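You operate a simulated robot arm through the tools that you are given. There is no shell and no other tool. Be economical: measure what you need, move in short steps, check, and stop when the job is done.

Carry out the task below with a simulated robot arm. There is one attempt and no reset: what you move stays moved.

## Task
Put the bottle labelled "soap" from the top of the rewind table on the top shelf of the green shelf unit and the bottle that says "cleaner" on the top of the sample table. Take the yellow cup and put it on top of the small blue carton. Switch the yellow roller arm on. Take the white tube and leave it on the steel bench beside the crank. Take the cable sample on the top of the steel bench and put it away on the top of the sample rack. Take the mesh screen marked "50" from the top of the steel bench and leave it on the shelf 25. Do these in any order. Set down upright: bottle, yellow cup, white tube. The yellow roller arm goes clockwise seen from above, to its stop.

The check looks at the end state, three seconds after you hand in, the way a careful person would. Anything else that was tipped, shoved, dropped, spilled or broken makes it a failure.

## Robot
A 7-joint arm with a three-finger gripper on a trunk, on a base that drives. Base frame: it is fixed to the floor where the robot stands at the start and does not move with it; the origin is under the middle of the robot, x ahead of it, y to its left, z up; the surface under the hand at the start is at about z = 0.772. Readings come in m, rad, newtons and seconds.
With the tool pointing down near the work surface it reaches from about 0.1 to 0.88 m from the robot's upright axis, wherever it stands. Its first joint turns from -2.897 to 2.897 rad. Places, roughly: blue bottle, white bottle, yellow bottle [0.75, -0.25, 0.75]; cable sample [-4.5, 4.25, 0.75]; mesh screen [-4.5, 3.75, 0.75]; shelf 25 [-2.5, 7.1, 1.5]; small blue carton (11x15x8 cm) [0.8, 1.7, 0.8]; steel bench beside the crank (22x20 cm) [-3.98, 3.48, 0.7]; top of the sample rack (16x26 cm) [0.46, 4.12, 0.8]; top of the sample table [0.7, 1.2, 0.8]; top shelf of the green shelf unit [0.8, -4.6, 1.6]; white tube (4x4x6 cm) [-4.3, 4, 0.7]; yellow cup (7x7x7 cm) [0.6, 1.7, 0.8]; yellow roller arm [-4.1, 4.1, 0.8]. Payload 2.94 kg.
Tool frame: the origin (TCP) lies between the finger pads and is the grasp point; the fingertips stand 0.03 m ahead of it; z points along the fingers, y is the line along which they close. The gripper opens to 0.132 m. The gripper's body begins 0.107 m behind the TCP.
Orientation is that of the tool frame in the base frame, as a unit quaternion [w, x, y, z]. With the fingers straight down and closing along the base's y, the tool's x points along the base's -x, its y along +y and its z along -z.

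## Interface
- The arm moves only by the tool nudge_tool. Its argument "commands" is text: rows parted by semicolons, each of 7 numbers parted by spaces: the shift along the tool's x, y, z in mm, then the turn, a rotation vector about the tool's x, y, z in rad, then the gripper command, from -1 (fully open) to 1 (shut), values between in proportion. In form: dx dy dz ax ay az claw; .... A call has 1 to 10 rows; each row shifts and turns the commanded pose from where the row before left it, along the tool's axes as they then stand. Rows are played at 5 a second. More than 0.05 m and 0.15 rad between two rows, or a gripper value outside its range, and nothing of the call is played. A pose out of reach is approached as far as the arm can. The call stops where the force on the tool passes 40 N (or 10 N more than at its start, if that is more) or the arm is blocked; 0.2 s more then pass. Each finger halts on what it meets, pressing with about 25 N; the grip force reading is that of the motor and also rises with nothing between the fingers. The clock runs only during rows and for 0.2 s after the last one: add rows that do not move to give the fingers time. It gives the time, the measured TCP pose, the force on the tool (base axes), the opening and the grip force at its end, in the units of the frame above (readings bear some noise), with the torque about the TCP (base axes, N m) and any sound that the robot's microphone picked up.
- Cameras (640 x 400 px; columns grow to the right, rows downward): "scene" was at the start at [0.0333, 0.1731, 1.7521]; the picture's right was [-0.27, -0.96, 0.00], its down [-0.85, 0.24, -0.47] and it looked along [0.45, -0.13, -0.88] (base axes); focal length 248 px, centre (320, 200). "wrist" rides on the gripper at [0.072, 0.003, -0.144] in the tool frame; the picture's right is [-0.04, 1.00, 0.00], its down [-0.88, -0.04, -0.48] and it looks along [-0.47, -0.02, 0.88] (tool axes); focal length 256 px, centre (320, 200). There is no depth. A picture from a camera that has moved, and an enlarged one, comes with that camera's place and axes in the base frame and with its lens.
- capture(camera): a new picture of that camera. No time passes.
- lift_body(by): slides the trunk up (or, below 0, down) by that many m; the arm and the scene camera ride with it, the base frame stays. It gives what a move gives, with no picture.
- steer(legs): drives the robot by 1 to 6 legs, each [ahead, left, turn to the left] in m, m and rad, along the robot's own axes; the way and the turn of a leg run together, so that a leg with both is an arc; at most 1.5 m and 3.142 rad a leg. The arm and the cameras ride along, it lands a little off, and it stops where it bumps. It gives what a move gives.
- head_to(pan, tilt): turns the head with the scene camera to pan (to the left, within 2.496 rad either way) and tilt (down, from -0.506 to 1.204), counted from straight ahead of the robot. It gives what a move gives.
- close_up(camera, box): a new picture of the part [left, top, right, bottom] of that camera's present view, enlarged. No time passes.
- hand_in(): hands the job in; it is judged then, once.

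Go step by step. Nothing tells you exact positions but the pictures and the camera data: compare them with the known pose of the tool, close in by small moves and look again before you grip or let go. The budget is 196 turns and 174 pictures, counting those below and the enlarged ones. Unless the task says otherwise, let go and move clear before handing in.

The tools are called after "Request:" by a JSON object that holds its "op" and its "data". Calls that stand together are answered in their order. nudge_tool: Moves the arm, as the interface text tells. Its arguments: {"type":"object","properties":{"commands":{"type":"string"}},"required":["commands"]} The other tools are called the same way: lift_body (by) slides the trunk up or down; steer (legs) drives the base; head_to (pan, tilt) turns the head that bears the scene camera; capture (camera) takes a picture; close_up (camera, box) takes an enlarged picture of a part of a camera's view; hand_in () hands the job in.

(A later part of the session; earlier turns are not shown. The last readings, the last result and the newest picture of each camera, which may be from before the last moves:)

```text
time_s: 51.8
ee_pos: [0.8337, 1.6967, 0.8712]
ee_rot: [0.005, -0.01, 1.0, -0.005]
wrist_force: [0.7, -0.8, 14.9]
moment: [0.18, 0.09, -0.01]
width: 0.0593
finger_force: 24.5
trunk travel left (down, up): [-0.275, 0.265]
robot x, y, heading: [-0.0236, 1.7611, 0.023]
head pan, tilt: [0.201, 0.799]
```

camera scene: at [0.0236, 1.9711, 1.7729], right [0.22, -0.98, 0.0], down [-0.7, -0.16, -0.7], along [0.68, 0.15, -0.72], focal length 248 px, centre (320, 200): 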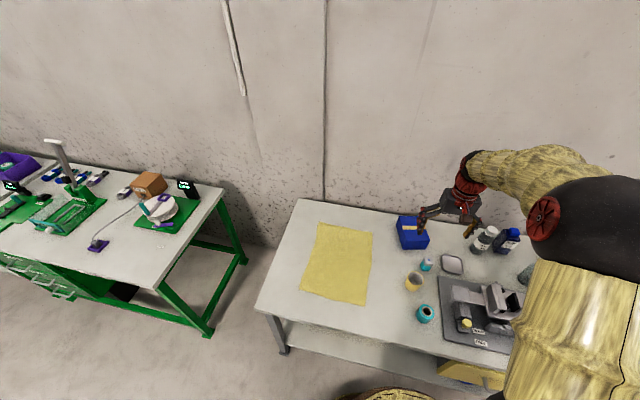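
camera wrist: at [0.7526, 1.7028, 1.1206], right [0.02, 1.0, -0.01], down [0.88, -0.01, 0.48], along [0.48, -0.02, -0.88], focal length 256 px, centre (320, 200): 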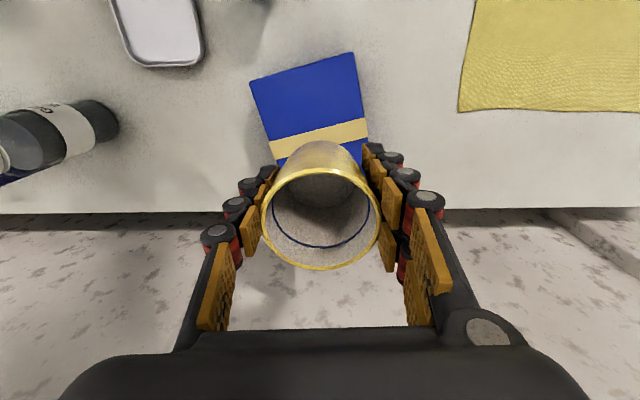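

Contact (15 N). I ease up 2 mm, open slowly, and rise.

Request:
{"op": "nudge_tool", "data": {"commands": "0 0 -2 0 0 0 1;0 0 0 0 0 0 0.2;0 0 0 0 0 0 -0.2;0 0 0 0 0 0 -0.6;0 0 0 0 0 0 -1;0 0 0 0 0 0 -1;0 0 0 0 0 0 -1;0 0 0 0 0 0 -1"}}

Request:
{"op": "nudge_tool", "data": {"commands": "0 0 -20 0 0 0 -1;0 0 -40 0 0 0 -1;0 0 -45 0 0 0 -1;0 0 -45 0 0 0 -1;0 0 -45 0 0 0 -1;0 0 -45 0 0 0 -1;0 0 0 0 0 0 -1"}}

Request:
{"op": "close_up", "data": {"camera": "scene", "box": [360, 160, 520, 310]}}

Request:
{"op": "capture", "data": {"camera": "wrist"}}

```text
time_s: 53.6
ee_pos: [0.8322, 1.697, 0.8707]
ee_rot: [0.003, -0.011, 1.0, -0.006]
wrist_force: [-0.1, -0.1, 0.3]
moment: [0.01, 0.03, -0.02]
width: 0.1318
finger_force: 0.1
trunk travel left (down, up): [-0.275, 0.265]
robot x, y, heading: [-0.0237, 1.7645, 0.022]
head pan, tilt: [0.201, 0.799]
```

```text
time_s: 55.2
ee_pos: [0.8291, 1.699, 1.1129]
ee_rot: [0.003, -0.011, 1.0, -0.006]
wrist_force: [-0.1, 0.6, -0.7]
moment: [-0.01, -0.01, -0.02]
width: 0.1319
finger_force: 0.1
trunk travel left (down, up): [-0.275, 0.265]
robot x, y, heading: [-0.022, 1.7639, 0.022]
head pan, tilt: [0.201, 0.799]
```

```text
2.67 times, centred on (440, 235) of scene
camera zoom: at [0.0238, 1.9707, 1.7729], right [0.22, -0.98, 0.0], down [-0.7, -0.16, -0.7], along [0.68, 0.15, -0.72], focal length 660 px, centre (0, 107)
```

zoom: 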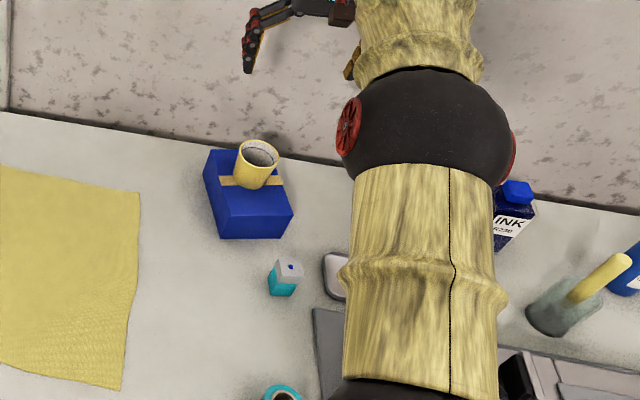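

```text
135 pictures are left
camera wrist: at [0.7549, 1.7035, 1.2567], right [0.02, 1.0, -0.01], down [0.88, -0.01, 0.48], along [0.48, -0.02, -0.88], focal length 256 px, centre (320, 200)
```

wrist: 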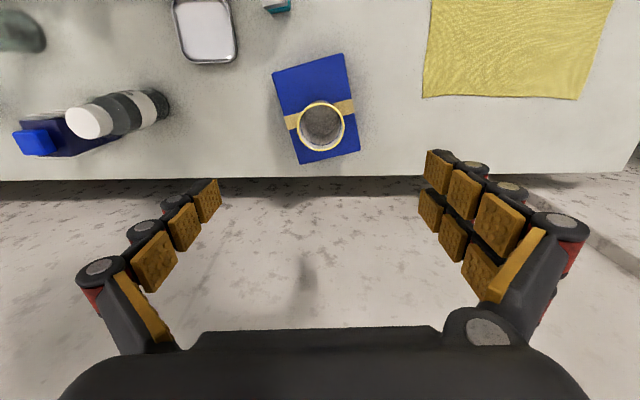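

The cup stands on the carton. Next, soap: I draw the hand in and drive back to the start place.

Request:
{"op": "nudge_tool", "data": {"commands": "45 0 -5 0 0 0 -1;45 0 -5 0 0 0 -1;45 0 -5 0 0 0 -1;45 0 -5 0 0 0 -1;45 0 -5 0 0 0 -1;15 0 0 0 0 0 -1;0 0 0 0 0 0 -1"}}

```text
time_s: 56.8
ee_pos: [0.5888, 1.6949, 1.1359]
ee_rot: [0.003, -0.011, 1.0, -0.004]
wrist_force: [0.7, -1.0, -0.3]
moment: [0.01, 0.02, 0.01]
width: 0.132
finger_force: 0.0
trunk travel left (down, up): [-0.275, 0.265]
robot x, y, heading: [-0.022, 1.7613, 0.02]
head pan, tilt: [0.201, 0.799]
```

Request:
{"op": "steer", "data": {"legs": [[0, -0.9, -0.02], [0.02, -0.86, 0]]}}

Request:
{"op": "head_to", "data": {"pan": -0.278, "tilt": 1.086}}

Request:
{"op": "capture", "data": {"camera": "scene"}}

Request:
{"op": "capture", "data": {"camera": "wrist"}}

```text
time_s: 65.9
ee_pos: [0.5925, -0.1272, 1.1357]
ee_rot: [0.003, 0.007, 1.0, -0.005]
wrist_force: [-0.8, -1.0, 0.0]
moment: [-0.02, -0.02, 0.03]
width: 0.132
finger_force: 0.1
trunk travel left (down, up): [-0.275, 0.265]
robot x, y, heading: [-0.0153, -0.0376, -0.015]
head pan, tilt: [0.201, 0.799]
```

```text
time_s: 66.8
ee_pos: [0.5921, -0.1279, 1.1353]
ee_rot: [0.002, 0.008, 1.0, -0.005]
wrist_force: [-0.2, -0.1, -0.2]
moment: [-0.01, -0.03, -0.04]
width: 0.1317
finger_force: 0.2
trunk travel left (down, up): [-0.275, 0.265]
robot x, y, heading: [-0.0171, -0.0361, -0.018]
head pan, tilt: [-0.278, 1.086]
```

```text
134 pictures are left
camera scene: at [0.02, 0.1363, 1.7521], right [-0.29, -0.96, 0.0], down [-0.85, 0.25, -0.47], along [0.45, -0.13, -0.88], focal length 248 px, centre (320, 200)
```

scene: 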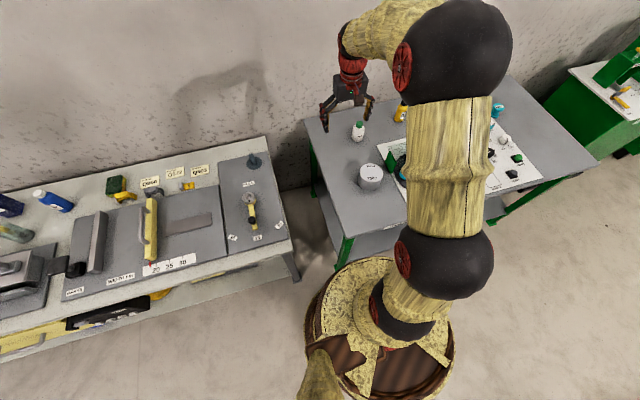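

```text
133 pictures are left
camera wrist: at [0.5183, -0.1205, 1.2794], right [0.06, 1.0, -0.01], down [0.88, -0.05, 0.48], along [0.48, -0.04, -0.88], focal length 256 px, centre (320, 200)
```

wrist: 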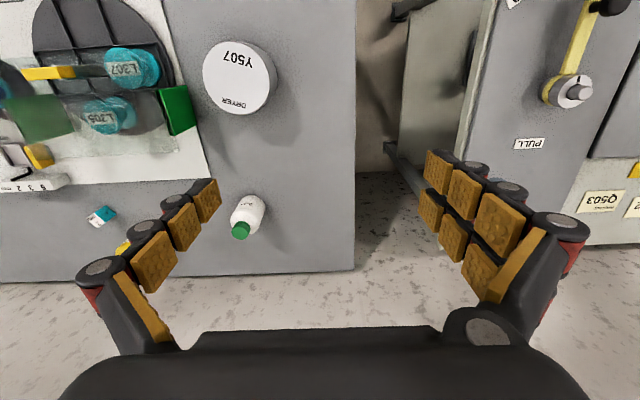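

Checking the panel lever against the first picture.

Request:
{"op": "close_up", "data": {"camera": "scene", "box": [216, 145, 312, 265]}}

```text
3.33 times, centred on (264, 205) of scene
camera zoom: at [0.02, 0.1363, 1.7521], right [-0.29, -0.96, 0.0], down [-0.85, 0.25, -0.47], along [0.45, -0.13, -0.88], focal length 825 px, centre (507, 183)
```

zoom: 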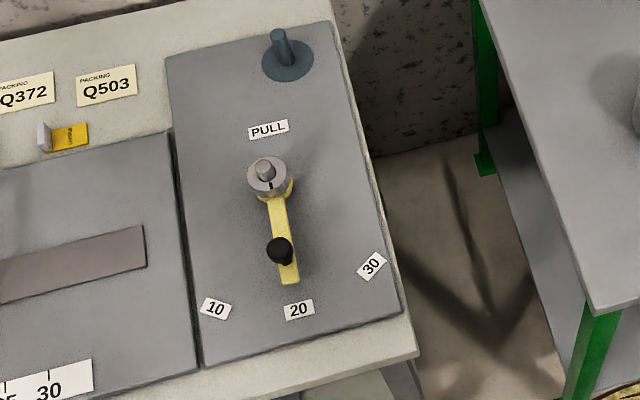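

The lever looks unchanged relative to the first picture. Now I move over the soap bottle at about (0.795, -0.296).

Request:
{"op": "nudge_tool", "data": {"commands": "-34 -28 0 0 0 0 -1;-34 -28 0 0 0 0 -1;-34 -28 0 0 0 0 -1;-34 -28 10 0 0 0 -1;-34 -28 10 0 0 0 -1;-33 -28 10 0 0 0 -1;0 0 45 0 0 0 -1;0 0 45 0 0 0 -1;0 0 0 0 0 0 -1"}}

Request:
{"op": "capture", "data": {"camera": "wrist"}}

```text
time_s: 68.8
ee_pos: [0.7943, -0.302, 1.0169]
ee_rot: [0.004, 0.008, 1.0, -0.005]
wrist_force: [-0.5, -0.8, 0.1]
moment: [0.01, 0.02, 0.0]
width: 0.132
finger_force: 0.1
trunk travel left (down, up): [-0.275, 0.265]
robot x, y, heading: [-0.0203, -0.0349, -0.016]
head pan, tilt: [-0.278, 1.086]
```

```text
131 pictures are left
camera wrist: at [0.7196, -0.2942, 1.1614], right [0.06, 1.0, -0.01], down [0.88, -0.05, 0.48], along [0.48, -0.04, -0.88], focal length 256 px, centre (320, 200)
```

wrist: 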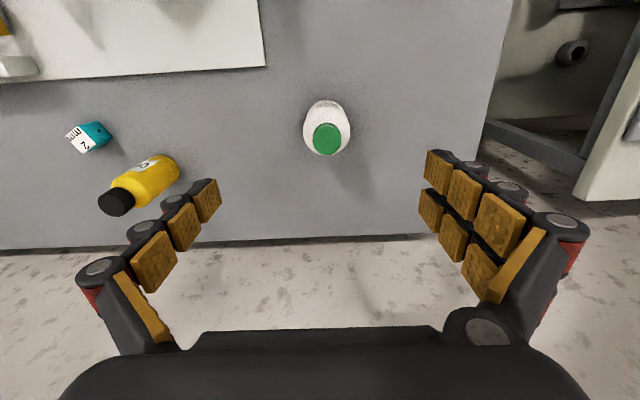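

Soap at about (0.795, -0.295). I trim y and descend, then grip.

Request:
{"op": "nudge_tool", "data": {"commands": "-1 7 0 0 0 0 -1;0 0 45 0 0 0 -1;0 0 45 0 0 0 -1;0 0 45 0 0 0 -1;0 0 40 0 0 0 -1;0 0 0 0 0 0 -1"}}

Request:
{"op": "capture", "data": {"camera": "wrist"}}

```text
time_s: 70.2
ee_pos: [0.7942, -0.2979, 0.8422]
ee_rot: [0.003, 0.008, 1.0, -0.005]
wrist_force: [0.5, -0.5, -0.3]
moment: [0.0, 0.02, 0.01]
width: 0.132
finger_force: 0.0
trunk travel left (down, up): [-0.275, 0.265]
robot x, y, heading: [-0.0106, -0.0389, -0.017]
head pan, tilt: [-0.278, 1.086]
```

```text
130 pictures are left
camera wrist: at [0.7212, -0.2897, 0.9861], right [0.06, 1.0, -0.01], down [0.88, -0.05, 0.48], along [0.48, -0.04, -0.88], focal length 256 px, centre (320, 200)
```

wrist: 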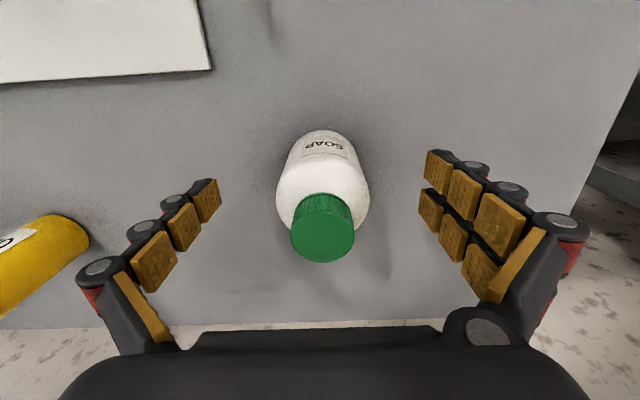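

Centred. A little lower and grip.

Request:
{"op": "nudge_tool", "data": {"commands": "0 0 8 0 0 0 -1;0 0 0 0 0 0 -1;0 0 0 0 0 0 0.3;0 0 0 0 0 0 0.7;0 0 0 0 0 0 1;0 0 0 0 0 0 1;0 0 0 0 0 0 1;0 0 0 0 0 0 1;0 0 0 0 0 0 1;0 0 0 0 0 0 1"}}

```text
time_s: 72.4
ee_pos: [0.7957, -0.2964, 0.8342]
ee_rot: [0.003, 0.008, 1.0, -0.005]
wrist_force: [-0.1, 0.8, 1.7]
moment: [0.0, 0.03, 0.07]
width: 0.0563
finger_force: 24.9
trunk travel left (down, up): [-0.275, 0.265]
robot x, y, heading: [-0.0169, -0.0374, -0.015]
head pan, tilt: [-0.278, 1.086]
```

Gripped (0.056 m). I lift and draw it in.

Request:
{"op": "nudge_tool", "data": {"commands": "0 0 -45 0 0 0 1;0 0 -45 0 0 0 1;0 0 -45 0 0 0 1;0 0 -45 0 0 0 1;0 0 -45 0 0 0 1;45 0 -10 0 0 0 1;45 0 -10 0 0 0 1;45 0 -10 0 0 0 1;45 10 -10 0 0 0 1;0 0 0 0 0 0 1"}}

Request:
{"op": "capture", "data": {"camera": "wrist"}}

Request:
{"op": "head_to", "data": {"pan": -1.1, "tilt": 0.4}}

Request:
{"op": "capture", "data": {"camera": "scene"}}

```text
time_s: 74.6
ee_pos: [0.6141, -0.2756, 1.0982]
ee_rot: [0.003, 0.008, 1.0, -0.005]
wrist_force: [0.5, 0.1, -2.1]
moment: [-0.02, 0.01, 0.01]
width: 0.0562
finger_force: 25.4
trunk travel left (down, up): [-0.275, 0.265]
robot x, y, heading: [-0.0188, -0.0369, -0.015]
head pan, tilt: [-0.278, 1.086]
```

```text
129 pictures are left
camera wrist: at [0.5404, -0.2686, 1.242], right [0.06, 1.0, -0.01], down [0.88, -0.05, 0.48], along [0.48, -0.04, -0.88], focal length 256 px, centre (320, 200)
```

wrist: 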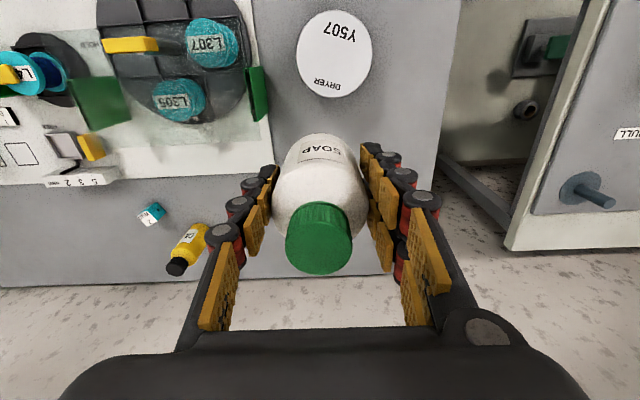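

```text
time_s: 75.7
ee_pos: [0.6144, -0.2765, 1.0995]
ee_rot: [0.003, 0.007, 1.0, -0.005]
wrist_force: [-0.5, -0.5, -1.6]
moment: [0.01, -0.02, 0.03]
width: 0.0565
finger_force: 25.0
trunk travel left (down, up): [-0.275, 0.265]
robot x, y, heading: [-0.017, -0.0388, -0.019]
head pan, tilt: [-1.1, 0.4]
```

```text
128 pictures are left
camera scene: at [-0.0004, 0.0714, 1.808], right [-0.9, -0.44, 0.0], down [-0.17, 0.35, -0.92], along [0.41, -0.83, -0.39], focal length 248 px, centre (320, 200)
```

scene: 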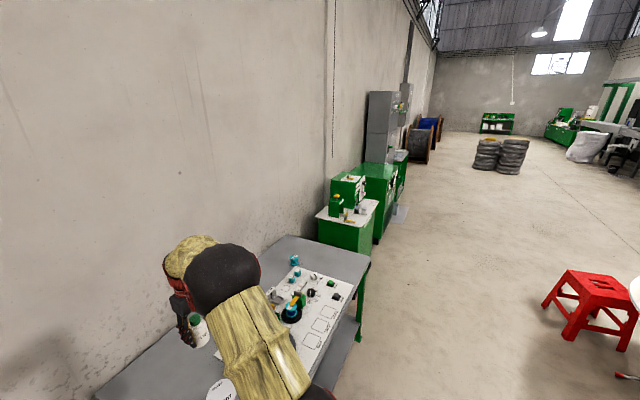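

I see machines along the wall to the right and a red stool at about (-1.2, -2.5). I back off 0.45 m, then drive right along the aisle.

Request:
{"op": "nudge_tool", "data": {"commands": "45 20 0 0 0 0 1;45 20 0 0 0 0 1;45 20 0 0 0 0 1;0 0 0 0 0 0 1"}}

Request:
{"op": "steer", "data": {"legs": [[-0.45, 0, 0.016], [0, -1.3, 0], [0, -1.3, 0]]}}

Request:
{"op": "head_to", "data": {"pan": -0.7, "tilt": 0.4}}

Request:
{"op": "capture", "data": {"camera": "scene"}}

```text
time_s: 76.7
ee_pos: [0.4798, -0.2153, 1.0963]
ee_rot: [0.002, 0.008, 1.0, -0.006]
wrist_force: [-0.3, 0.8, -1.5]
moment: [-0.01, -0.02, -0.03]
width: 0.0565
finger_force: 24.6
trunk travel left (down, up): [-0.275, 0.265]
robot x, y, heading: [-0.0119, -0.0396, -0.02]
head pan, tilt: [-1.1, 0.4]
```

```text
time_s: 91.7
ee_pos: [0.1136, -2.775, 1.0978]
ee_rot: [0.002, -0.021, 1.0, -0.005]
wrist_force: [0.7, 0.4, -2.3]
moment: [0.02, 0.0, -0.01]
width: 0.0565
finger_force: 25.5
trunk travel left (down, up): [-0.275, 0.265]
robot x, y, heading: [-0.3911, -2.6266, 0.044]
head pan, tilt: [-1.1, 0.4]
```

```text
time_s: 92.5
ee_pos: [0.1137, -2.775, 1.0975]
ee_rot: [0.003, -0.022, 1.0, -0.005]
wrist_force: [0.3, -0.2, -1.9]
moment: [0.01, 0.03, 0.0]
width: 0.0564
finger_force: 24.3
trunk travel left (down, up): [-0.275, 0.265]
robot x, y, heading: [-0.3925, -2.6255, 0.043]
head pan, tilt: [-0.7, 0.4]
```

```text
127 pictures are left
camera scene: at [-0.3556, -2.4936, 1.8081], right [-0.61, -0.79, 0.0], down [-0.31, 0.24, -0.92], along [0.73, -0.56, -0.39], focal length 248 px, centre (320, 200)
```

scene: 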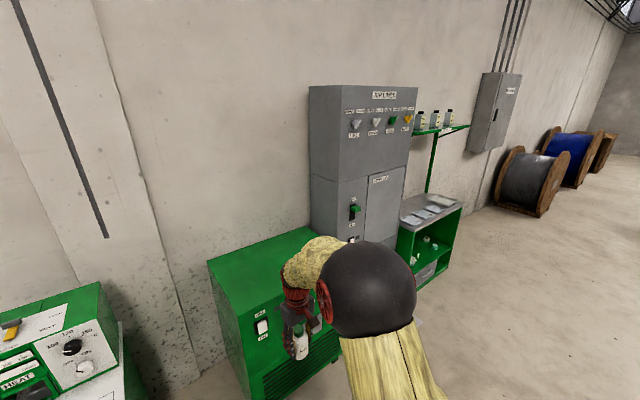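

The green unit's top shelf with three bottles stands beyond the grey cabinet. I drive further right.

Request:
{"op": "steer", "data": {"legs": [[0, -0.9, -0.05], [0, -0.95, 0]]}}

Request:
{"op": "head_to", "data": {"pan": 0.0, "tilt": 0.35}}

Request:
{"op": "capture", "data": {"camera": "scene"}}

```text
time_s: 102.0
ee_pos: [0.0989, -4.6964, 1.0968]
ee_rot: [0.003, 0.005, 1.0, -0.005]
wrist_force: [0.0, 0.0, -1.2]
moment: [0.0, 0.01, -0.03]
width: 0.0563
finger_force: 25.0
trunk travel left (down, up): [-0.275, 0.265]
robot x, y, heading: [-0.4003, -4.5189, -0.005]
head pan, tilt: [-0.7, 0.4]
```

```text
time_s: 103.1
ee_pos: [0.0984, -4.6965, 1.0966]
ee_rot: [0.003, 0.004, 1.0, -0.005]
wrist_force: [-1.1, -0.2, -1.8]
moment: [0.04, -0.01, 0.04]
width: 0.0562
finger_force: 25.1
trunk travel left (down, up): [-0.275, 0.265]
robot x, y, heading: [-0.3982, -4.5233, -0.009]
head pan, tilt: [0.0, 0.351]
```

```text
126 pictures are left
camera scene: at [-0.3323, -4.3311, 1.8126], right [-0.01, -1.0, 0.0], down [-0.34, 0.0, -0.94], along [0.94, -0.01, -0.34], focal length 248 px, centre (320, 200)
```

scene: 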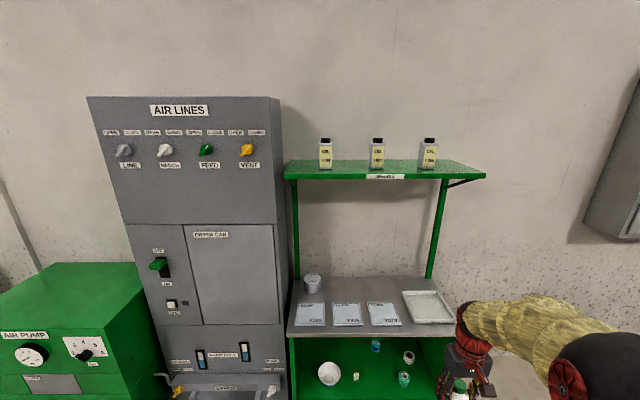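

The top shelf carries three bottles with gaps between and in front. I raise the trunk and look again to triangulate its height.

Request:
{"op": "lift_body", "data": {"by": 0.26}}

Request:
{"op": "capture", "data": {"camera": "scene"}}

Request:
{"op": "close_up", "data": {"camera": "scene", "box": [280, 160, 500, 300]}}

```text
time_s: 105.8
ee_pos: [0.0985, -4.6966, 1.3567]
ee_rot: [0.003, 0.004, 1.0, -0.006]
wrist_force: [-0.1, -0.4, -1.5]
moment: [-0.03, 0.03, 0.02]
width: 0.0558
finger_force: 25.0
trunk travel left (down, up): [-0.535, 0.005]
robot x, y, heading: [-0.3989, -4.5239, -0.009]
head pan, tilt: [0.0, 0.351]
```

```text
125 pictures are left
camera scene: at [-0.3321, -4.3311, 2.0725], right [-0.01, -1.0, 0.0], down [-0.34, 0.0, -0.94], along [0.94, -0.01, -0.34], focal length 248 px, centre (320, 200)
```

scene: 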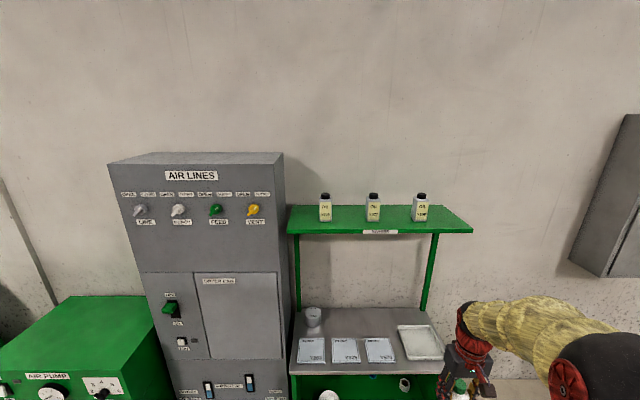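

```text
2.86 times, centred on (390, 230) of scene
camera zoom: at [-0.3321, -4.3311, 2.0725], right [-0.01, -1.0, 0.0], down [-0.34, 0.0, -0.94], along [0.94, -0.01, -0.34], focal length 708 px, centre (120, 114)
```

zoom: 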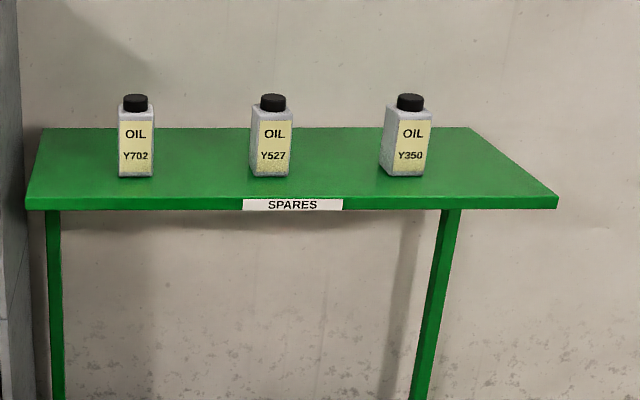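

Shelf top is about z 1.555, front edge x 0.69; the bottles stand at x ≈ 0.81, y ≈ -4.37, -4.605, -4.84. I'll put the soap at about (0.755, -4.72). First raise the hand to z ≈ 1.75.

Request:
{"op": "nudge_tool", "data": {"commands": "0 0 -45 0 0 0 1;0 0 -45 0 0 0 1;0 0 -45 0 0 0 1;0 0 -45 0 0 0 1;0 0 -45 0 0 0 1;0 0 -45 0 0 0 1;0 0 -45 0 0 0 1;0 0 -45 0 0 0 1;0 0 -30 0 0 0 1;0 0 0 0 0 0 1"}}

Request:
{"op": "capture", "data": {"camera": "scene"}}

```text
time_s: 108.0
ee_pos: [0.0959, -4.6959, 1.7484]
ee_rot: [0.002, 0.005, 1.0, -0.005]
wrist_force: [-0.8, 0.1, -2.1]
moment: [0.02, -0.02, -0.01]
width: 0.0561
finger_force: 25.7
trunk travel left (down, up): [-0.535, 0.005]
robot x, y, heading: [-0.3994, -4.52, -0.007]
head pan, tilt: [0.0, 0.351]
```

```text
123 pictures are left
camera scene: at [-0.3324, -4.331, 2.0726], right [-0.01, -1.0, 0.0], down [-0.34, 0.0, -0.94], along [0.94, -0.01, -0.34], focal length 248 px, centre (320, 200)
```

scene: 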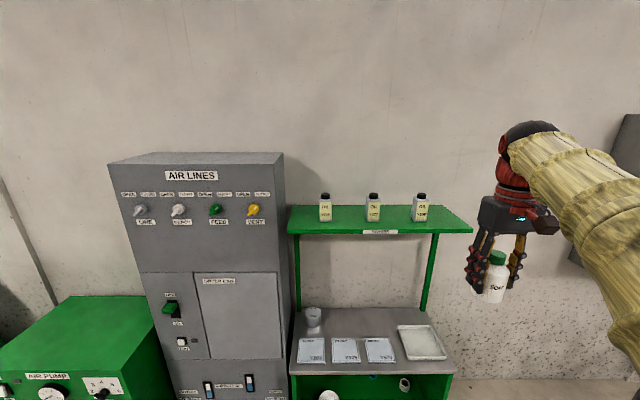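

Now I drive forward 0.45 m, which brings the hand just short of the shelf front.

Request:
{"op": "steer", "data": {"legs": [[0.4, 0, 0]]}}

Request:
{"op": "capture", "data": {"camera": "wrist"}}

Request:
{"op": "capture", "data": {"camera": "scene"}}

```text
time_s: 110.5
ee_pos: [0.4977, -4.7042, 1.7466]
ee_rot: [0.003, 0.008, 1.0, -0.005]
wrist_force: [0.9, -0.2, -2.0]
moment: [0.03, 0.04, 0.0]
width: 0.0564
finger_force: 24.7
trunk travel left (down, up): [-0.535, 0.005]
robot x, y, heading: [0.0015, -4.5286, -0.018]
head pan, tilt: [0.0, 0.351]
```

```text
122 pictures are left
camera wrist: at [0.4233, -4.6966, 1.8907], right [0.06, 1.0, -0.01], down [0.88, -0.05, 0.48], along [0.48, -0.04, -0.88], focal length 256 px, centre (320, 200)
```

wrist: 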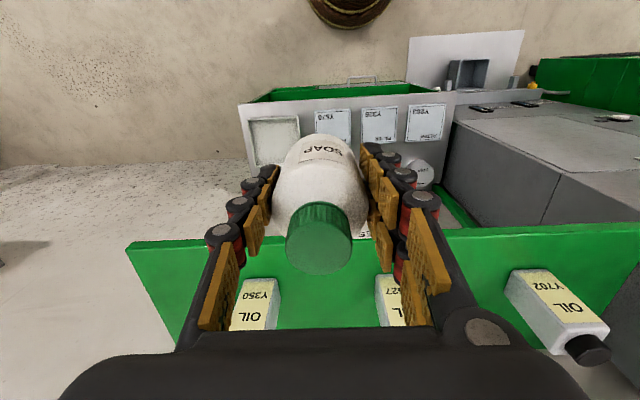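

```text
121 pictures are left
camera scene: at [0.0715, -4.3359, 2.0725], right [-0.01, -1.0, 0.0], down [-0.34, 0.01, -0.94], along [0.94, -0.01, -0.34], focal length 248 px, centre (320, 200)
```

scene: 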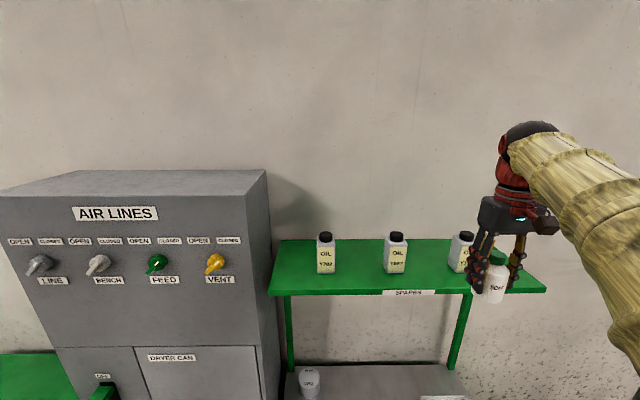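

Estimates agree: gap centre y ≈ -4.718, shelf front x ≈ 0.68. I move the hand forward over the gap.

Request:
{"op": "nudge_tool", "data": {"commands": "-42 -2 0 0 0 0 1;-42 -2 0 0 0 0 1;-42 -2 0 0 0 0 1;-42 -2 0 0 0 0 1;-42 -1 0 0 0 0 1;-42 -1 0 0 0 0 1;0 0 0 0 0 0 1"}}

Request:
{"op": "capture", "data": {"camera": "wrist"}}

Request:
{"op": "close_up", "data": {"camera": "scene", "box": [360, 150, 560, 300]}}

```text
time_s: 112.1
ee_pos: [0.6986, -4.7086, 1.7241]
ee_rot: [0.005, 0.008, 1.0, -0.006]
wrist_force: [-0.6, 0.5, -1.0]
moment: [0.0, -0.12, 0.03]
width: 0.0563
finger_force: 25.4
out of reach, approached as far as the arm can: row 5, 6
trunk travel left (down, up): [-0.535, 0.005]
robot x, y, heading: [-0.001, -4.5282, -0.015]
head pan, tilt: [0.0, 0.351]
```

```text
120 pictures are left
camera wrist: at [0.6235, -4.7007, 1.867], right [0.06, 1.0, -0.01], down [0.87, -0.05, 0.48], along [0.48, -0.04, -0.88], focal length 256 px, centre (320, 200)
```

wrist: 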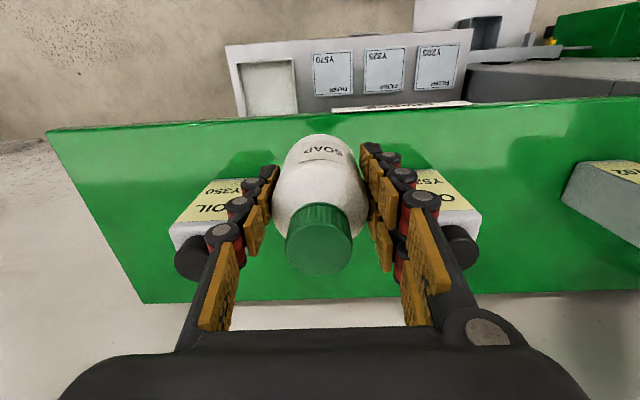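

```text
2.67 times, centred on (460, 225) of scene
camera zoom: at [0.0681, -4.336, 2.0727], right [-0.01, -1.0, 0.0], down [-0.34, 0.01, -0.94], along [0.94, -0.01, -0.34], focal length 660 px, centre (-53, 133)
```

zoom: 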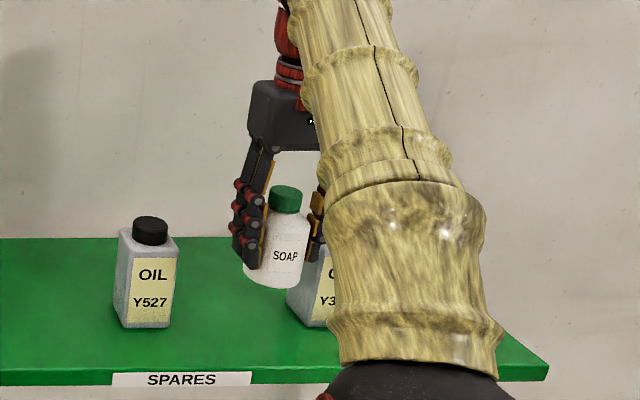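

The arm is at its reach limit. I pull the hand back a little and drive the base forward 0.08 m instead.

Request:
{"op": "nudge_tool", "data": {"commands": "40 0 0 0 0 0 1;40 0 0 0 0 0 1;0 0 0 0 0 0 1"}}

Request:
{"op": "steer", "data": {"legs": [[0.085, 0, 0]]}}

Request:
{"op": "capture", "data": {"camera": "wrist"}}

```text
time_s: 112.9
ee_pos: [0.6203, -4.7034, 1.7231]
ee_rot: [0.001, 0.007, 1.0, -0.006]
wrist_force: [0.6, -1.3, -1.8]
moment: [0.03, 0.06, 0.02]
width: 0.0563
finger_force: 25.0
trunk travel left (down, up): [-0.535, 0.005]
robot x, y, heading: [0.0002, -4.526, -0.013]
head pan, tilt: [0.0, 0.351]
```

```text
time_s: 113.9
ee_pos: [0.7034, -4.7067, 1.7224]
ee_rot: [0.002, 0.008, 1.0, -0.006]
wrist_force: [0.1, 0.4, -2.8]
moment: [0.01, 0.08, 0.01]
width: 0.0562
finger_force: 25.1
trunk travel left (down, up): [-0.535, 0.005]
robot x, y, heading: [0.0832, -4.5271, -0.015]
head pan, tilt: [0.0, 0.351]
```

```text
118 pictures are left
camera wrist: at [0.6297, -4.6995, 1.867], right [0.06, 1.0, -0.01], down [0.88, -0.05, 0.48], along [0.48, -0.04, -0.88], focal length 256 px, centre (320, 200)
```

wrist: 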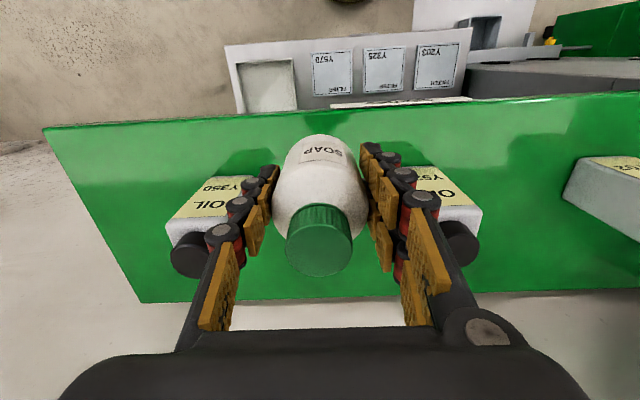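

Now forward another 48 mm.

Request:
{"op": "nudge_tool", "data": {"commands": "-24 -3 0 0 0 0 1;-24 -3 0 0 0 0 1;0 0 0 0 0 0 1"}}

Request:
{"op": "capture", "data": {"camera": "wrist"}}

Request:
{"op": "head_to", "data": {"pan": -0.5, "tilt": 0.5}}

Request:
{"op": "capture", "data": {"camera": "scene"}}

```text
time_s: 114.7
ee_pos: [0.7507, -4.7132, 1.7256]
ee_rot: [0.004, 0.009, 1.0, -0.006]
wrist_force: [-0.4, 0.8, -1.2]
moment: [-0.02, -0.04, -0.02]
width: 0.0562
finger_force: 24.9
trunk travel left (down, up): [-0.535, 0.005]
robot x, y, heading: [0.0846, -4.5289, -0.014]
head pan, tilt: [0.0, 0.351]
```

```text
117 pictures are left
camera wrist: at [0.6759, -4.7056, 1.8694], right [0.06, 1.0, -0.01], down [0.87, -0.05, 0.48], along [0.48, -0.04, -0.88], focal length 256 px, centre (320, 200)
```

wrist: 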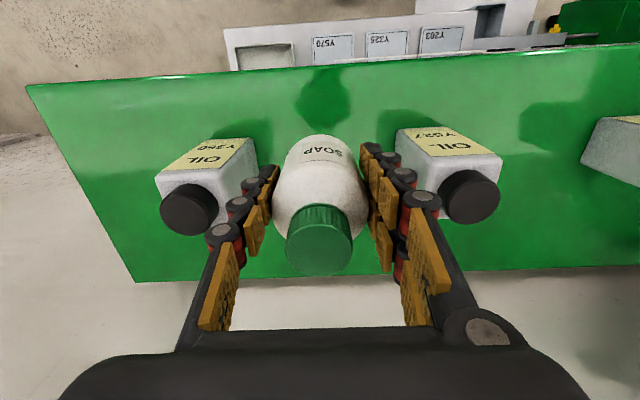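

```text
time_s: 115.7
ee_pos: [0.751, -4.7142, 1.7239]
ee_rot: [0.003, 0.009, 1.0, -0.005]
wrist_force: [-0.5, -0.6, -2.0]
moment: [0.01, 0.01, -0.01]
width: 0.0563
finger_force: 25.2
trunk travel left (down, up): [-0.535, 0.005]
robot x, y, heading: [0.0842, -4.5276, -0.019]
head pan, tilt: [-0.499, 0.499]
```

```text
116 pictures are left
camera scene: at [0.1398, -4.3806, 2.0589], right [-0.49, -0.87, 0.0], down [-0.42, 0.24, -0.88], along [0.76, -0.43, -0.48], focal length 248 px, centre (320, 200)
```

scene: 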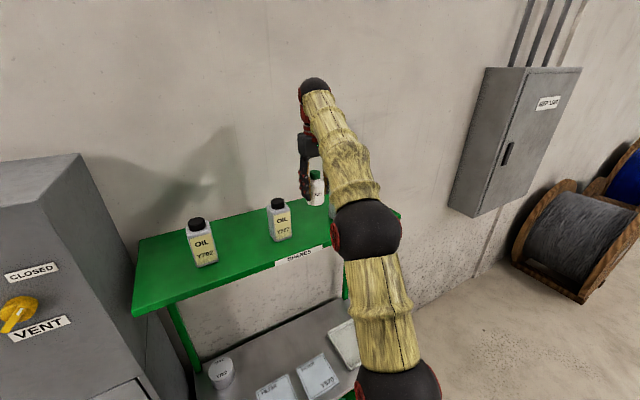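

In place over the gap with the front edge at x 0.684. I lower.

Request:
{"op": "nudge_tool", "data": {"commands": "0 0 30 0 0 0 1;0 0 30 0 0 0 1;0 0 20 0 0 0 1;0 0 5 0 0 0 1;0 0 5 0 0 0 1;0 0 0 0 0 0 1"}}

Request:
{"op": "close_up", "data": {"camera": "scene", "box": [250, 160, 410, 260]}}

Request:
{"op": "capture", "data": {"camera": "wrist"}}

```text
time_s: 117.1
ee_pos: [0.7486, -4.7146, 1.6333]
ee_rot: [0.003, 0.009, 1.0, -0.005]
wrist_force: [0.7, 0.7, -2.0]
moment: [-0.04, -0.01, 0.03]
width: 0.0563
finger_force: 25.2
trunk travel left (down, up): [-0.535, 0.005]
robot x, y, heading: [0.0868, -4.5257, -0.017]
head pan, tilt: [-0.499, 0.499]
```

```text
4.00 times, centred on (330, 210) of scene
camera zoom: at [0.1401, -4.3808, 2.0589], right [-0.49, -0.87, 0.0], down [-0.42, 0.24, -0.88], along [0.76, -0.43, -0.48], focal length 990 px, centre (280, 160)
```

zoom: 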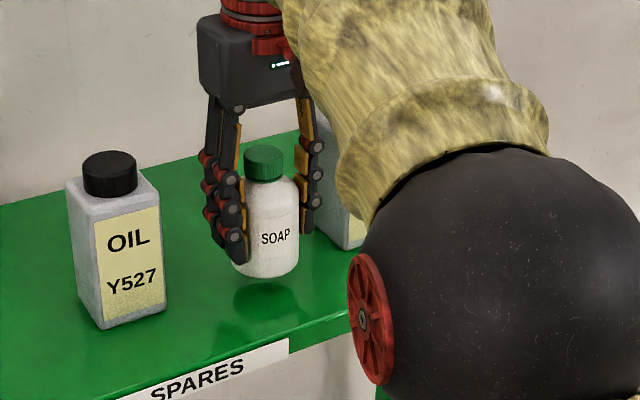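

```text
114 pictures are left
camera wrist: at [0.6751, -4.7072, 1.7773], right [0.06, 1.0, -0.01], down [0.88, -0.05, 0.48], along [0.48, -0.04, -0.88], focal length 256 px, centre (320, 200)
```

wrist: 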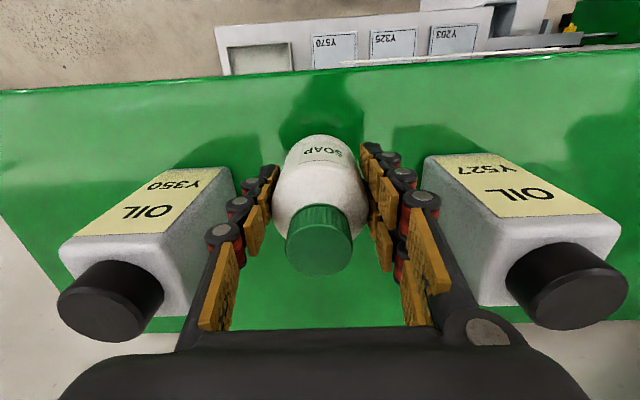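

About 2 cm above the shelf, clear on both sides. I step down.

Request:
{"op": "nudge_tool", "data": {"commands": "0 0 5 0 0 0 1;0 0 3 0 0 0 1;0 0 3 0 0 0 1;0 0 2 0 0 0 1;0 0 0 0 0 0 1"}}

Request:
{"op": "close_up", "data": {"camera": "scene", "box": [270, 180, 366, 240]}}

```text
time_s: 118.3
ee_pos: [0.7477, -4.7165, 1.6202]
ee_rot: [0.002, 0.009, 1.0, -0.006]
wrist_force: [-0.8, -1.0, -1.1]
moment: [0.03, -0.01, 0.0]
width: 0.0566
finger_force: 24.6
trunk travel left (down, up): [-0.535, 0.005]
robot x, y, heading: [0.0847, -4.5272, -0.013]
head pan, tilt: [-0.499, 0.499]
```

```text
6.67 times, centred on (318, 210) of scene
camera zoom: at [0.1398, -4.3807, 2.0589], right [-0.49, -0.87, 0.0], down [-0.42, 0.24, -0.88], along [0.76, -0.43, -0.48], focal length 1651 px, centre (333, 133)
```

zoom: 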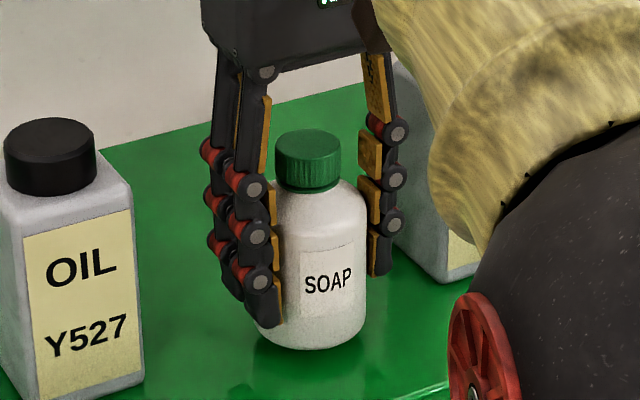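

Request:
{"op": "nudge_tool", "data": {"commands": "0 0 2 0 0 0 1;0 0 2 0 0 0 1;0 0 2 0 0 0 1;0 0 0 0 0 0 1"}}

```text
time_s: 119.3
ee_pos: [0.7493, -4.7155, 1.6137]
ee_rot: [0.003, 0.009, 1.0, -0.005]
wrist_force: [-0.2, 0.3, -1.2]
moment: [-0.01, 0.01, -0.01]
width: 0.056
finger_force: 24.5
trunk travel left (down, up): [-0.535, 0.005]
robot x, y, heading: [0.0872, -4.5285, -0.014]
head pan, tilt: [-0.499, 0.499]
```

Request:
{"op": "nudge_tool", "data": {"commands": "0 0 2 0 0 0 1;0 0 2 0 0 0 1;0 0 1.5 0 0 0 1;0 0 0 0 0 0 1"}}

Request:
{"op": "close_up", "data": {"camera": "scene", "box": [270, 180, 366, 240]}}

```text
time_s: 120.3
ee_pos: [0.7488, -4.7158, 1.6123]
ee_rot: [0.004, 0.008, 1.0, -0.007]
wrist_force: [5.1, -0.8, 23.6]
moment: [-0.04, -0.36, 0.18]
width: 0.0569
finger_force: 25.7
trunk travel left (down, up): [-0.535, 0.005]
robot x, y, heading: [0.0831, -4.5279, -0.017]
head pan, tilt: [-0.499, 0.499]
```

```text
6.67 times, centred on (318, 210) of scene
camera zoom: at [0.1388, -4.3802, 2.0591], right [-0.49, -0.87, 0.0], down [-0.42, 0.24, -0.88], along [0.76, -0.43, -0.48], focal length 1651 px, centre (333, 133)
```

zoom: 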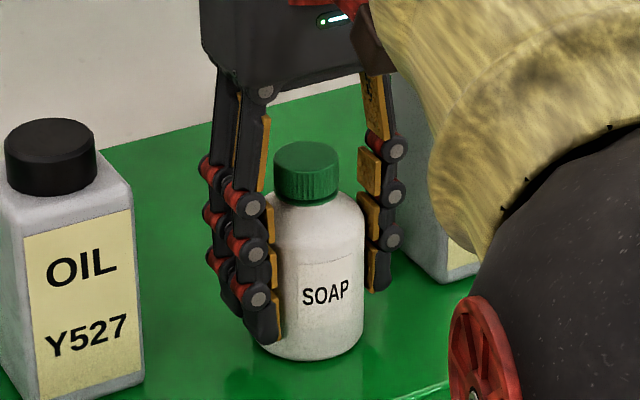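

Resting on the shelf. I ease up, open partly (to ~9 cm), then rise.

Request:
{"op": "nudge_tool", "data": {"commands": "0 0 -4 0 0 0 1;0 0 0 0 0 0 0.1;0 0 0 0 0 0 -0.1;0 0 0 0 0 0 -0.36;0 0 0 0 0 0 -0.36;0 0 0 0 0 0 -0.36"}}

Request:
{"op": "nudge_tool", "data": {"commands": "0 0 -25 0 0 0 -0.36;0 0 -35 0 0 0 -0.36;0 0 -35 0 0 0 -0.36;10 0 -30 0 0 0 -0.36;0 0 0 0 0 0 -0.36"}}

Request:
{"op": "capture", "data": {"camera": "wrist"}}

Request:
{"op": "close_up", "data": {"camera": "scene", "box": [230, 140, 390, 260]}}

```text
time_s: 121.7
ee_pos: [0.7484, -4.7151, 1.6129]
ee_rot: [0.002, 0.009, 1.0, -0.006]
wrist_force: [0.2, 0.5, 0.2]
moment: [-0.02, 0.01, 0.03]
width: 0.0897
finger_force: 0.1
trunk travel left (down, up): [-0.535, 0.005]
robot x, y, heading: [0.0846, -4.5253, -0.017]
head pan, tilt: [-0.499, 0.499]
```

```text
time_s: 122.9
ee_pos: [0.7394, -4.7114, 1.7398]
ee_rot: [0.002, 0.009, 1.0, -0.005]
wrist_force: [0.1, -1.2, -0.4]
moment: [0.01, 0.05, 0.0]
width: 0.0897
finger_force: 0.0
trunk travel left (down, up): [-0.535, 0.005]
robot x, y, heading: [0.0859, -4.5277, -0.01]
head pan, tilt: [-0.499, 0.499]
```

```text
111 pictures are left
camera wrist: at [0.6658, -4.7039, 1.8842], right [0.06, 1.0, -0.01], down [0.88, -0.05, 0.48], along [0.48, -0.04, -0.88], focal length 256 px, centre (320, 200)
```

wrist: 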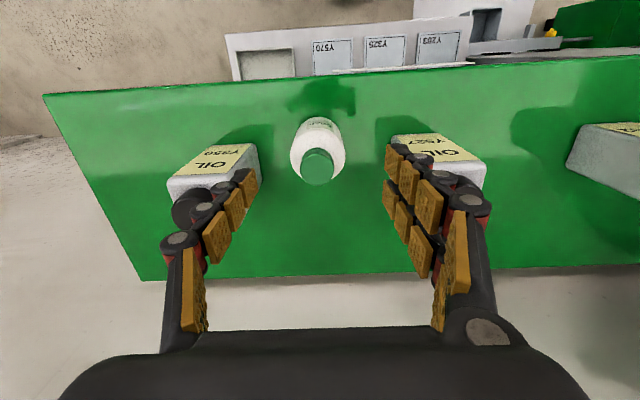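

```text
3.33 times, centred on (310, 200) of scene
camera zoom: at [0.141, -4.3809, 2.0589], right [-0.49, -0.87, 0.0], down [-0.42, 0.24, -0.88], along [0.76, -0.43, -0.48], focal length 825 px, centre (353, 200)
```

zoom: 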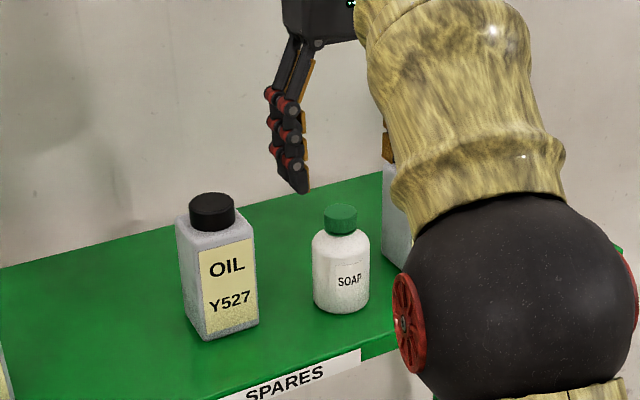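

Soap is placed. Now I back off, retract, lower the trunk, and drive toward the steel bench side of the room.

Request:
{"op": "steer", "data": {"legs": [[-0.6, 0, 0.01]]}}

Request:
{"op": "lift_body", "data": {"by": -0.26}}

Request:
{"op": "nudge_tool", "data": {"commands": "45 0 30 0 0 0 -1;45 0 30 0 0 0 -1;45 0 30 0 0 0 -1;45 0 30 0 0 0 -1;0 0 45 0 0 0 -1;0 0 45 0 0 0 -1;0 0 0 0 0 0 -1"}}

Request:
{"op": "head_to", "data": {"pan": 1.6, "tilt": 0.3}}

Request:
{"op": "capture", "data": {"camera": "scene"}}

```text
time_s: 126.3
ee_pos: [0.1313, -4.6998, 1.7416]
ee_rot: [0.002, 0.009, 1.0, -0.005]
wrist_force: [-0.3, 0.7, 0.0]
moment: [0.0, -0.09, -0.01]
width: 0.0893
finger_force: 0.0
trunk travel left (down, up): [-0.535, 0.005]
robot x, y, heading: [-0.521, -4.5156, -0.014]
head pan, tilt: [-0.499, 0.499]
```

```text
time_s: 129.0
ee_pos: [0.1317, -4.7004, 1.4808]
ee_rot: [0.003, 0.008, 1.0, -0.006]
wrist_force: [-0.5, 0.2, 0.3]
moment: [0.01, -0.01, 0.01]
width: 0.0899
finger_force: 0.0
trunk travel left (down, up): [-0.275, 0.265]
robot x, y, heading: [-0.5219, -4.5171, -0.019]
head pan, tilt: [-0.499, 0.499]
```

```text
refused: row 1 steps farther than a row can; nothing moved
```

```text
time_s: 131.0
ee_pos: [0.1314, -4.7001, 1.4815]
ee_rot: [0.004, 0.009, 1.0, -0.005]
wrist_force: [0.6, -0.2, -0.4]
moment: [-0.01, 0.0, 0.0]
width: 0.0897
finger_force: 0.1
trunk travel left (down, up): [-0.275, 0.265]
robot x, y, heading: [-0.5212, -4.5178, -0.017]
head pan, tilt: [1.6, 0.3]
```

```text
109 pictures are left
camera scene: at [-0.5473, -4.2325, 1.8173], right [1.0, 0.01, 0.0], down [0.0, -0.3, -0.96], along [-0.01, 0.96, -0.3], focal length 248 px, centre (320, 200)
```

scene: 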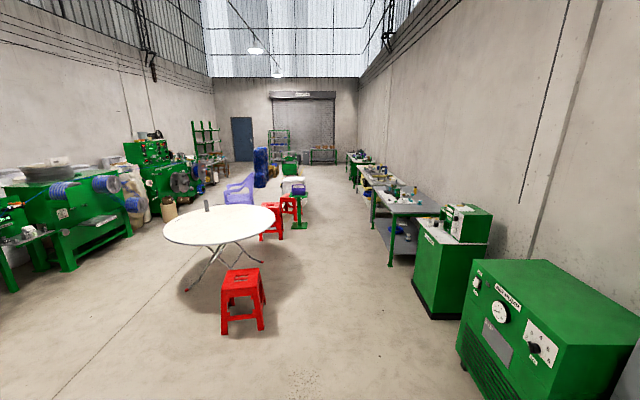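

The aisle along the benches is clear. I retract the hand (smaller rows) and drive up the aisle.

Request:
{"op": "nudge_tool", "data": {"commands": "35 0 30 0 0 0 -1;35 0 30 0 0 0 -1;35 0 30 0 0 0 -1;35 0 30 0 0 0 -1;0 0 45 0 0 0 -1;0 0 45 0 0 0 -1;0 0 0 0 0 0 -1"}}

Request:
{"op": "steer", "data": {"legs": [[0, 1.45, -0.02], [0, 1.45, -0.03], [0, 1.45, -0.03], [0, 1.3, -0.02]]}}

Request:
{"op": "head_to", "data": {"pan": 1.9, "tilt": 0.3}}

Request:
{"op": "capture", "data": {"camera": "scene"}}

```text
time_s: 132.6
ee_pos: [-0.0092, -4.7004, 1.2723]
ee_rot: [0.002, 0.009, 1.0, -0.006]
wrist_force: [0.5, -0.2, 0.6]
moment: [-0.01, 0.04, 0.01]
width: 0.1324
finger_force: 0.1
trunk travel left (down, up): [-0.275, 0.265]
robot x, y, heading: [-0.5225, -4.5176, -0.017]
head pan, tilt: [1.6, 0.3]
```

```text
time_s: 159.4
ee_pos: [0.1143, 0.9235, 1.2727]
ee_rot: [0.003, 0.01, 1.0, -0.006]
wrist_force: [1.2, 0.0, -0.4]
moment: [-0.03, 0.02, 0.01]
width: 0.1321
finger_force: 0.1
trunk travel left (down, up): [-0.275, 0.265]
robot x, y, heading: [-0.3968, 1.1063, -0.019]
head pan, tilt: [1.6, 0.3]
```

```text
time_s: 160.2
ee_pos: [0.1155, 0.9225, 1.2727]
ee_rot: [0.003, 0.01, 1.0, -0.005]
wrist_force: [0.4, -0.5, 0.8]
moment: [-0.02, 0.01, -0.04]
width: 0.1321
finger_force: 0.1
trunk travel left (down, up): [-0.275, 0.265]
robot x, y, heading: [-0.3966, 1.1094, -0.019]
head pan, tilt: [1.901, 0.3]
```

```text
108 pictures are left
camera scene: at [-0.4497, 1.3889, 1.8174], right [0.95, 0.3, 0.0], down [0.09, -0.28, -0.96], along [-0.29, 0.91, -0.3], focal length 248 px, centre (320, 200)
```

scene: 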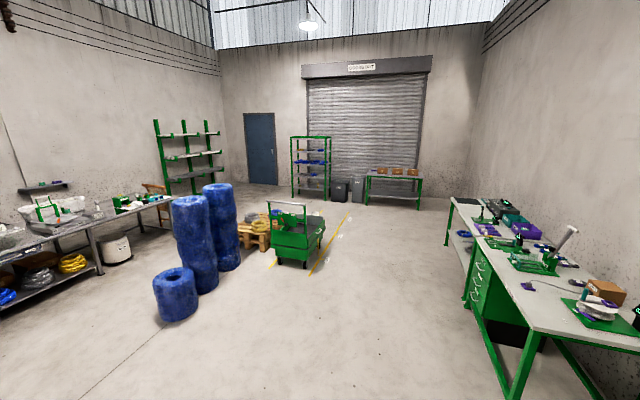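

The steel bench is at the left (front edge near x ≈ -3.85), with blue rolls at x ≈ -2.45, y 2.9–3.9. I turn to face the bench side and look.

Request:
{"op": "steer", "data": {"legs": [[0, 0, 1.57], [0, 0, 1.57]]}}

Request:
{"op": "head_to", "data": {"pan": -0.3, "tilt": 0.35}}

Request:
{"op": "capture", "data": {"camera": "scene"}}

```text
time_s: 168.2
ee_pos: [-0.9031, 1.3047, 1.2729]
ee_rot: [-0.004, 1.0, -0.021, -0.003]
wrist_force: [-0.2, 0.0, 0.7]
moment: [0.02, -0.01, 0.0]
width: 0.132
finger_force: 0.0
trunk travel left (down, up): [-0.275, 0.265]
robot x, y, heading: [-0.3946, 1.1075, 3.097]
head pan, tilt: [1.901, 0.3]
```

```text
time_s: 170.3
ee_pos: [-0.903, 1.3058, 1.2737]
ee_rot: [-0.005, 1.0, -0.021, -0.002]
wrist_force: [0.7, 0.2, -0.2]
moment: [-0.03, 0.0, 0.01]
width: 0.1321
finger_force: 0.0
trunk travel left (down, up): [-0.275, 0.265]
robot x, y, heading: [-0.393, 1.1055, 3.1]
head pan, tilt: [-0.3, 0.351]
```

```text
107 pictures are left
camera scene: at [-0.4613, 0.9496, 1.8126], right [0.33, 0.94, 0.0], down [0.32, -0.11, -0.94], along [-0.89, 0.31, -0.34], focal length 248 px, centre (320, 200)
```

scene: 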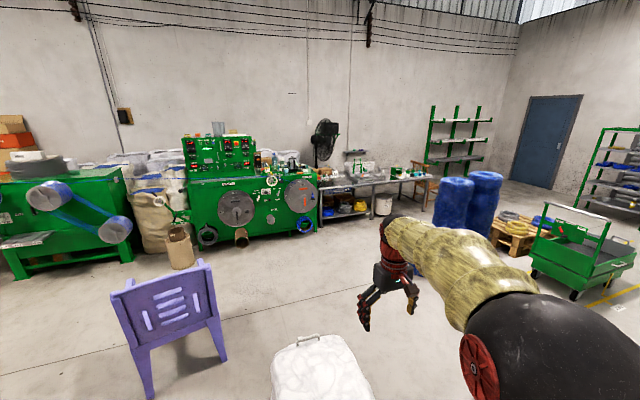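

White bucket at about (-1.4, 1.3) and a chair are in the way directly; I go round along y ≈ 2.2, then west to x ≈ -3.0.

Request:
{"op": "steer", "data": {"legs": [[0, -1.1, 0.04], [1.3, 0, 0], [1.2, 0, 0]]}}

Request:
{"op": "head_to", "data": {"pan": -0.6, "tilt": 0.5}}

Request:
{"op": "capture", "data": {"camera": "scene"}}

```text
time_s: 188.1
ee_pos: [-3.399, 2.5195, 1.2738]
ee_rot: [-0.006, 1.0, -0.021, -0.003]
wrist_force: [0.0, -0.2, 0.6]
moment: [0.01, -0.02, 0.0]
width: 0.1321
finger_force: 0.1
trunk travel left (down, up): [-0.275, 0.265]
robot x, y, heading: [-2.8911, 2.3246, 3.101]
head pan, tilt: [-0.3, 0.351]
```

```text
time_s: 188.9
ee_pos: [-3.3975, 2.521, 1.2727]
ee_rot: [-0.005, 1.0, -0.02, -0.003]
wrist_force: [0.0, 0.5, -0.2]
moment: [-0.01, 0.02, -0.01]
width: 0.1322
finger_force: 0.0
trunk travel left (down, up): [-0.275, 0.265]
robot x, y, heading: [-2.8899, 2.3261, 3.104]
head pan, tilt: [-0.6, 0.499]
```

```text
106 pictures are left
camera scene: at [-2.9408, 2.1882, 1.799], right [0.6, 0.8, 0.0], down [0.38, -0.29, -0.88], along [-0.7, 0.52, -0.48], focal length 248 px, centre (320, 200)
```

scene: 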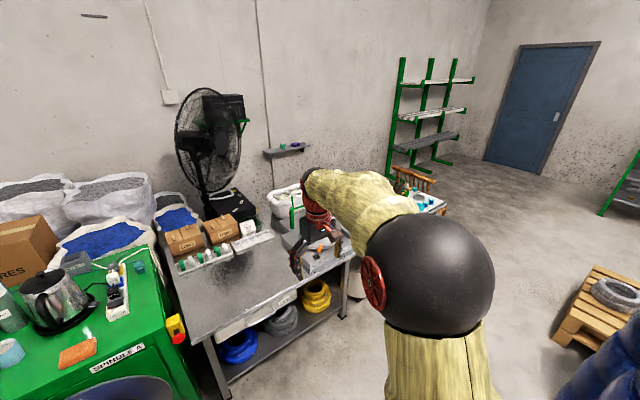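

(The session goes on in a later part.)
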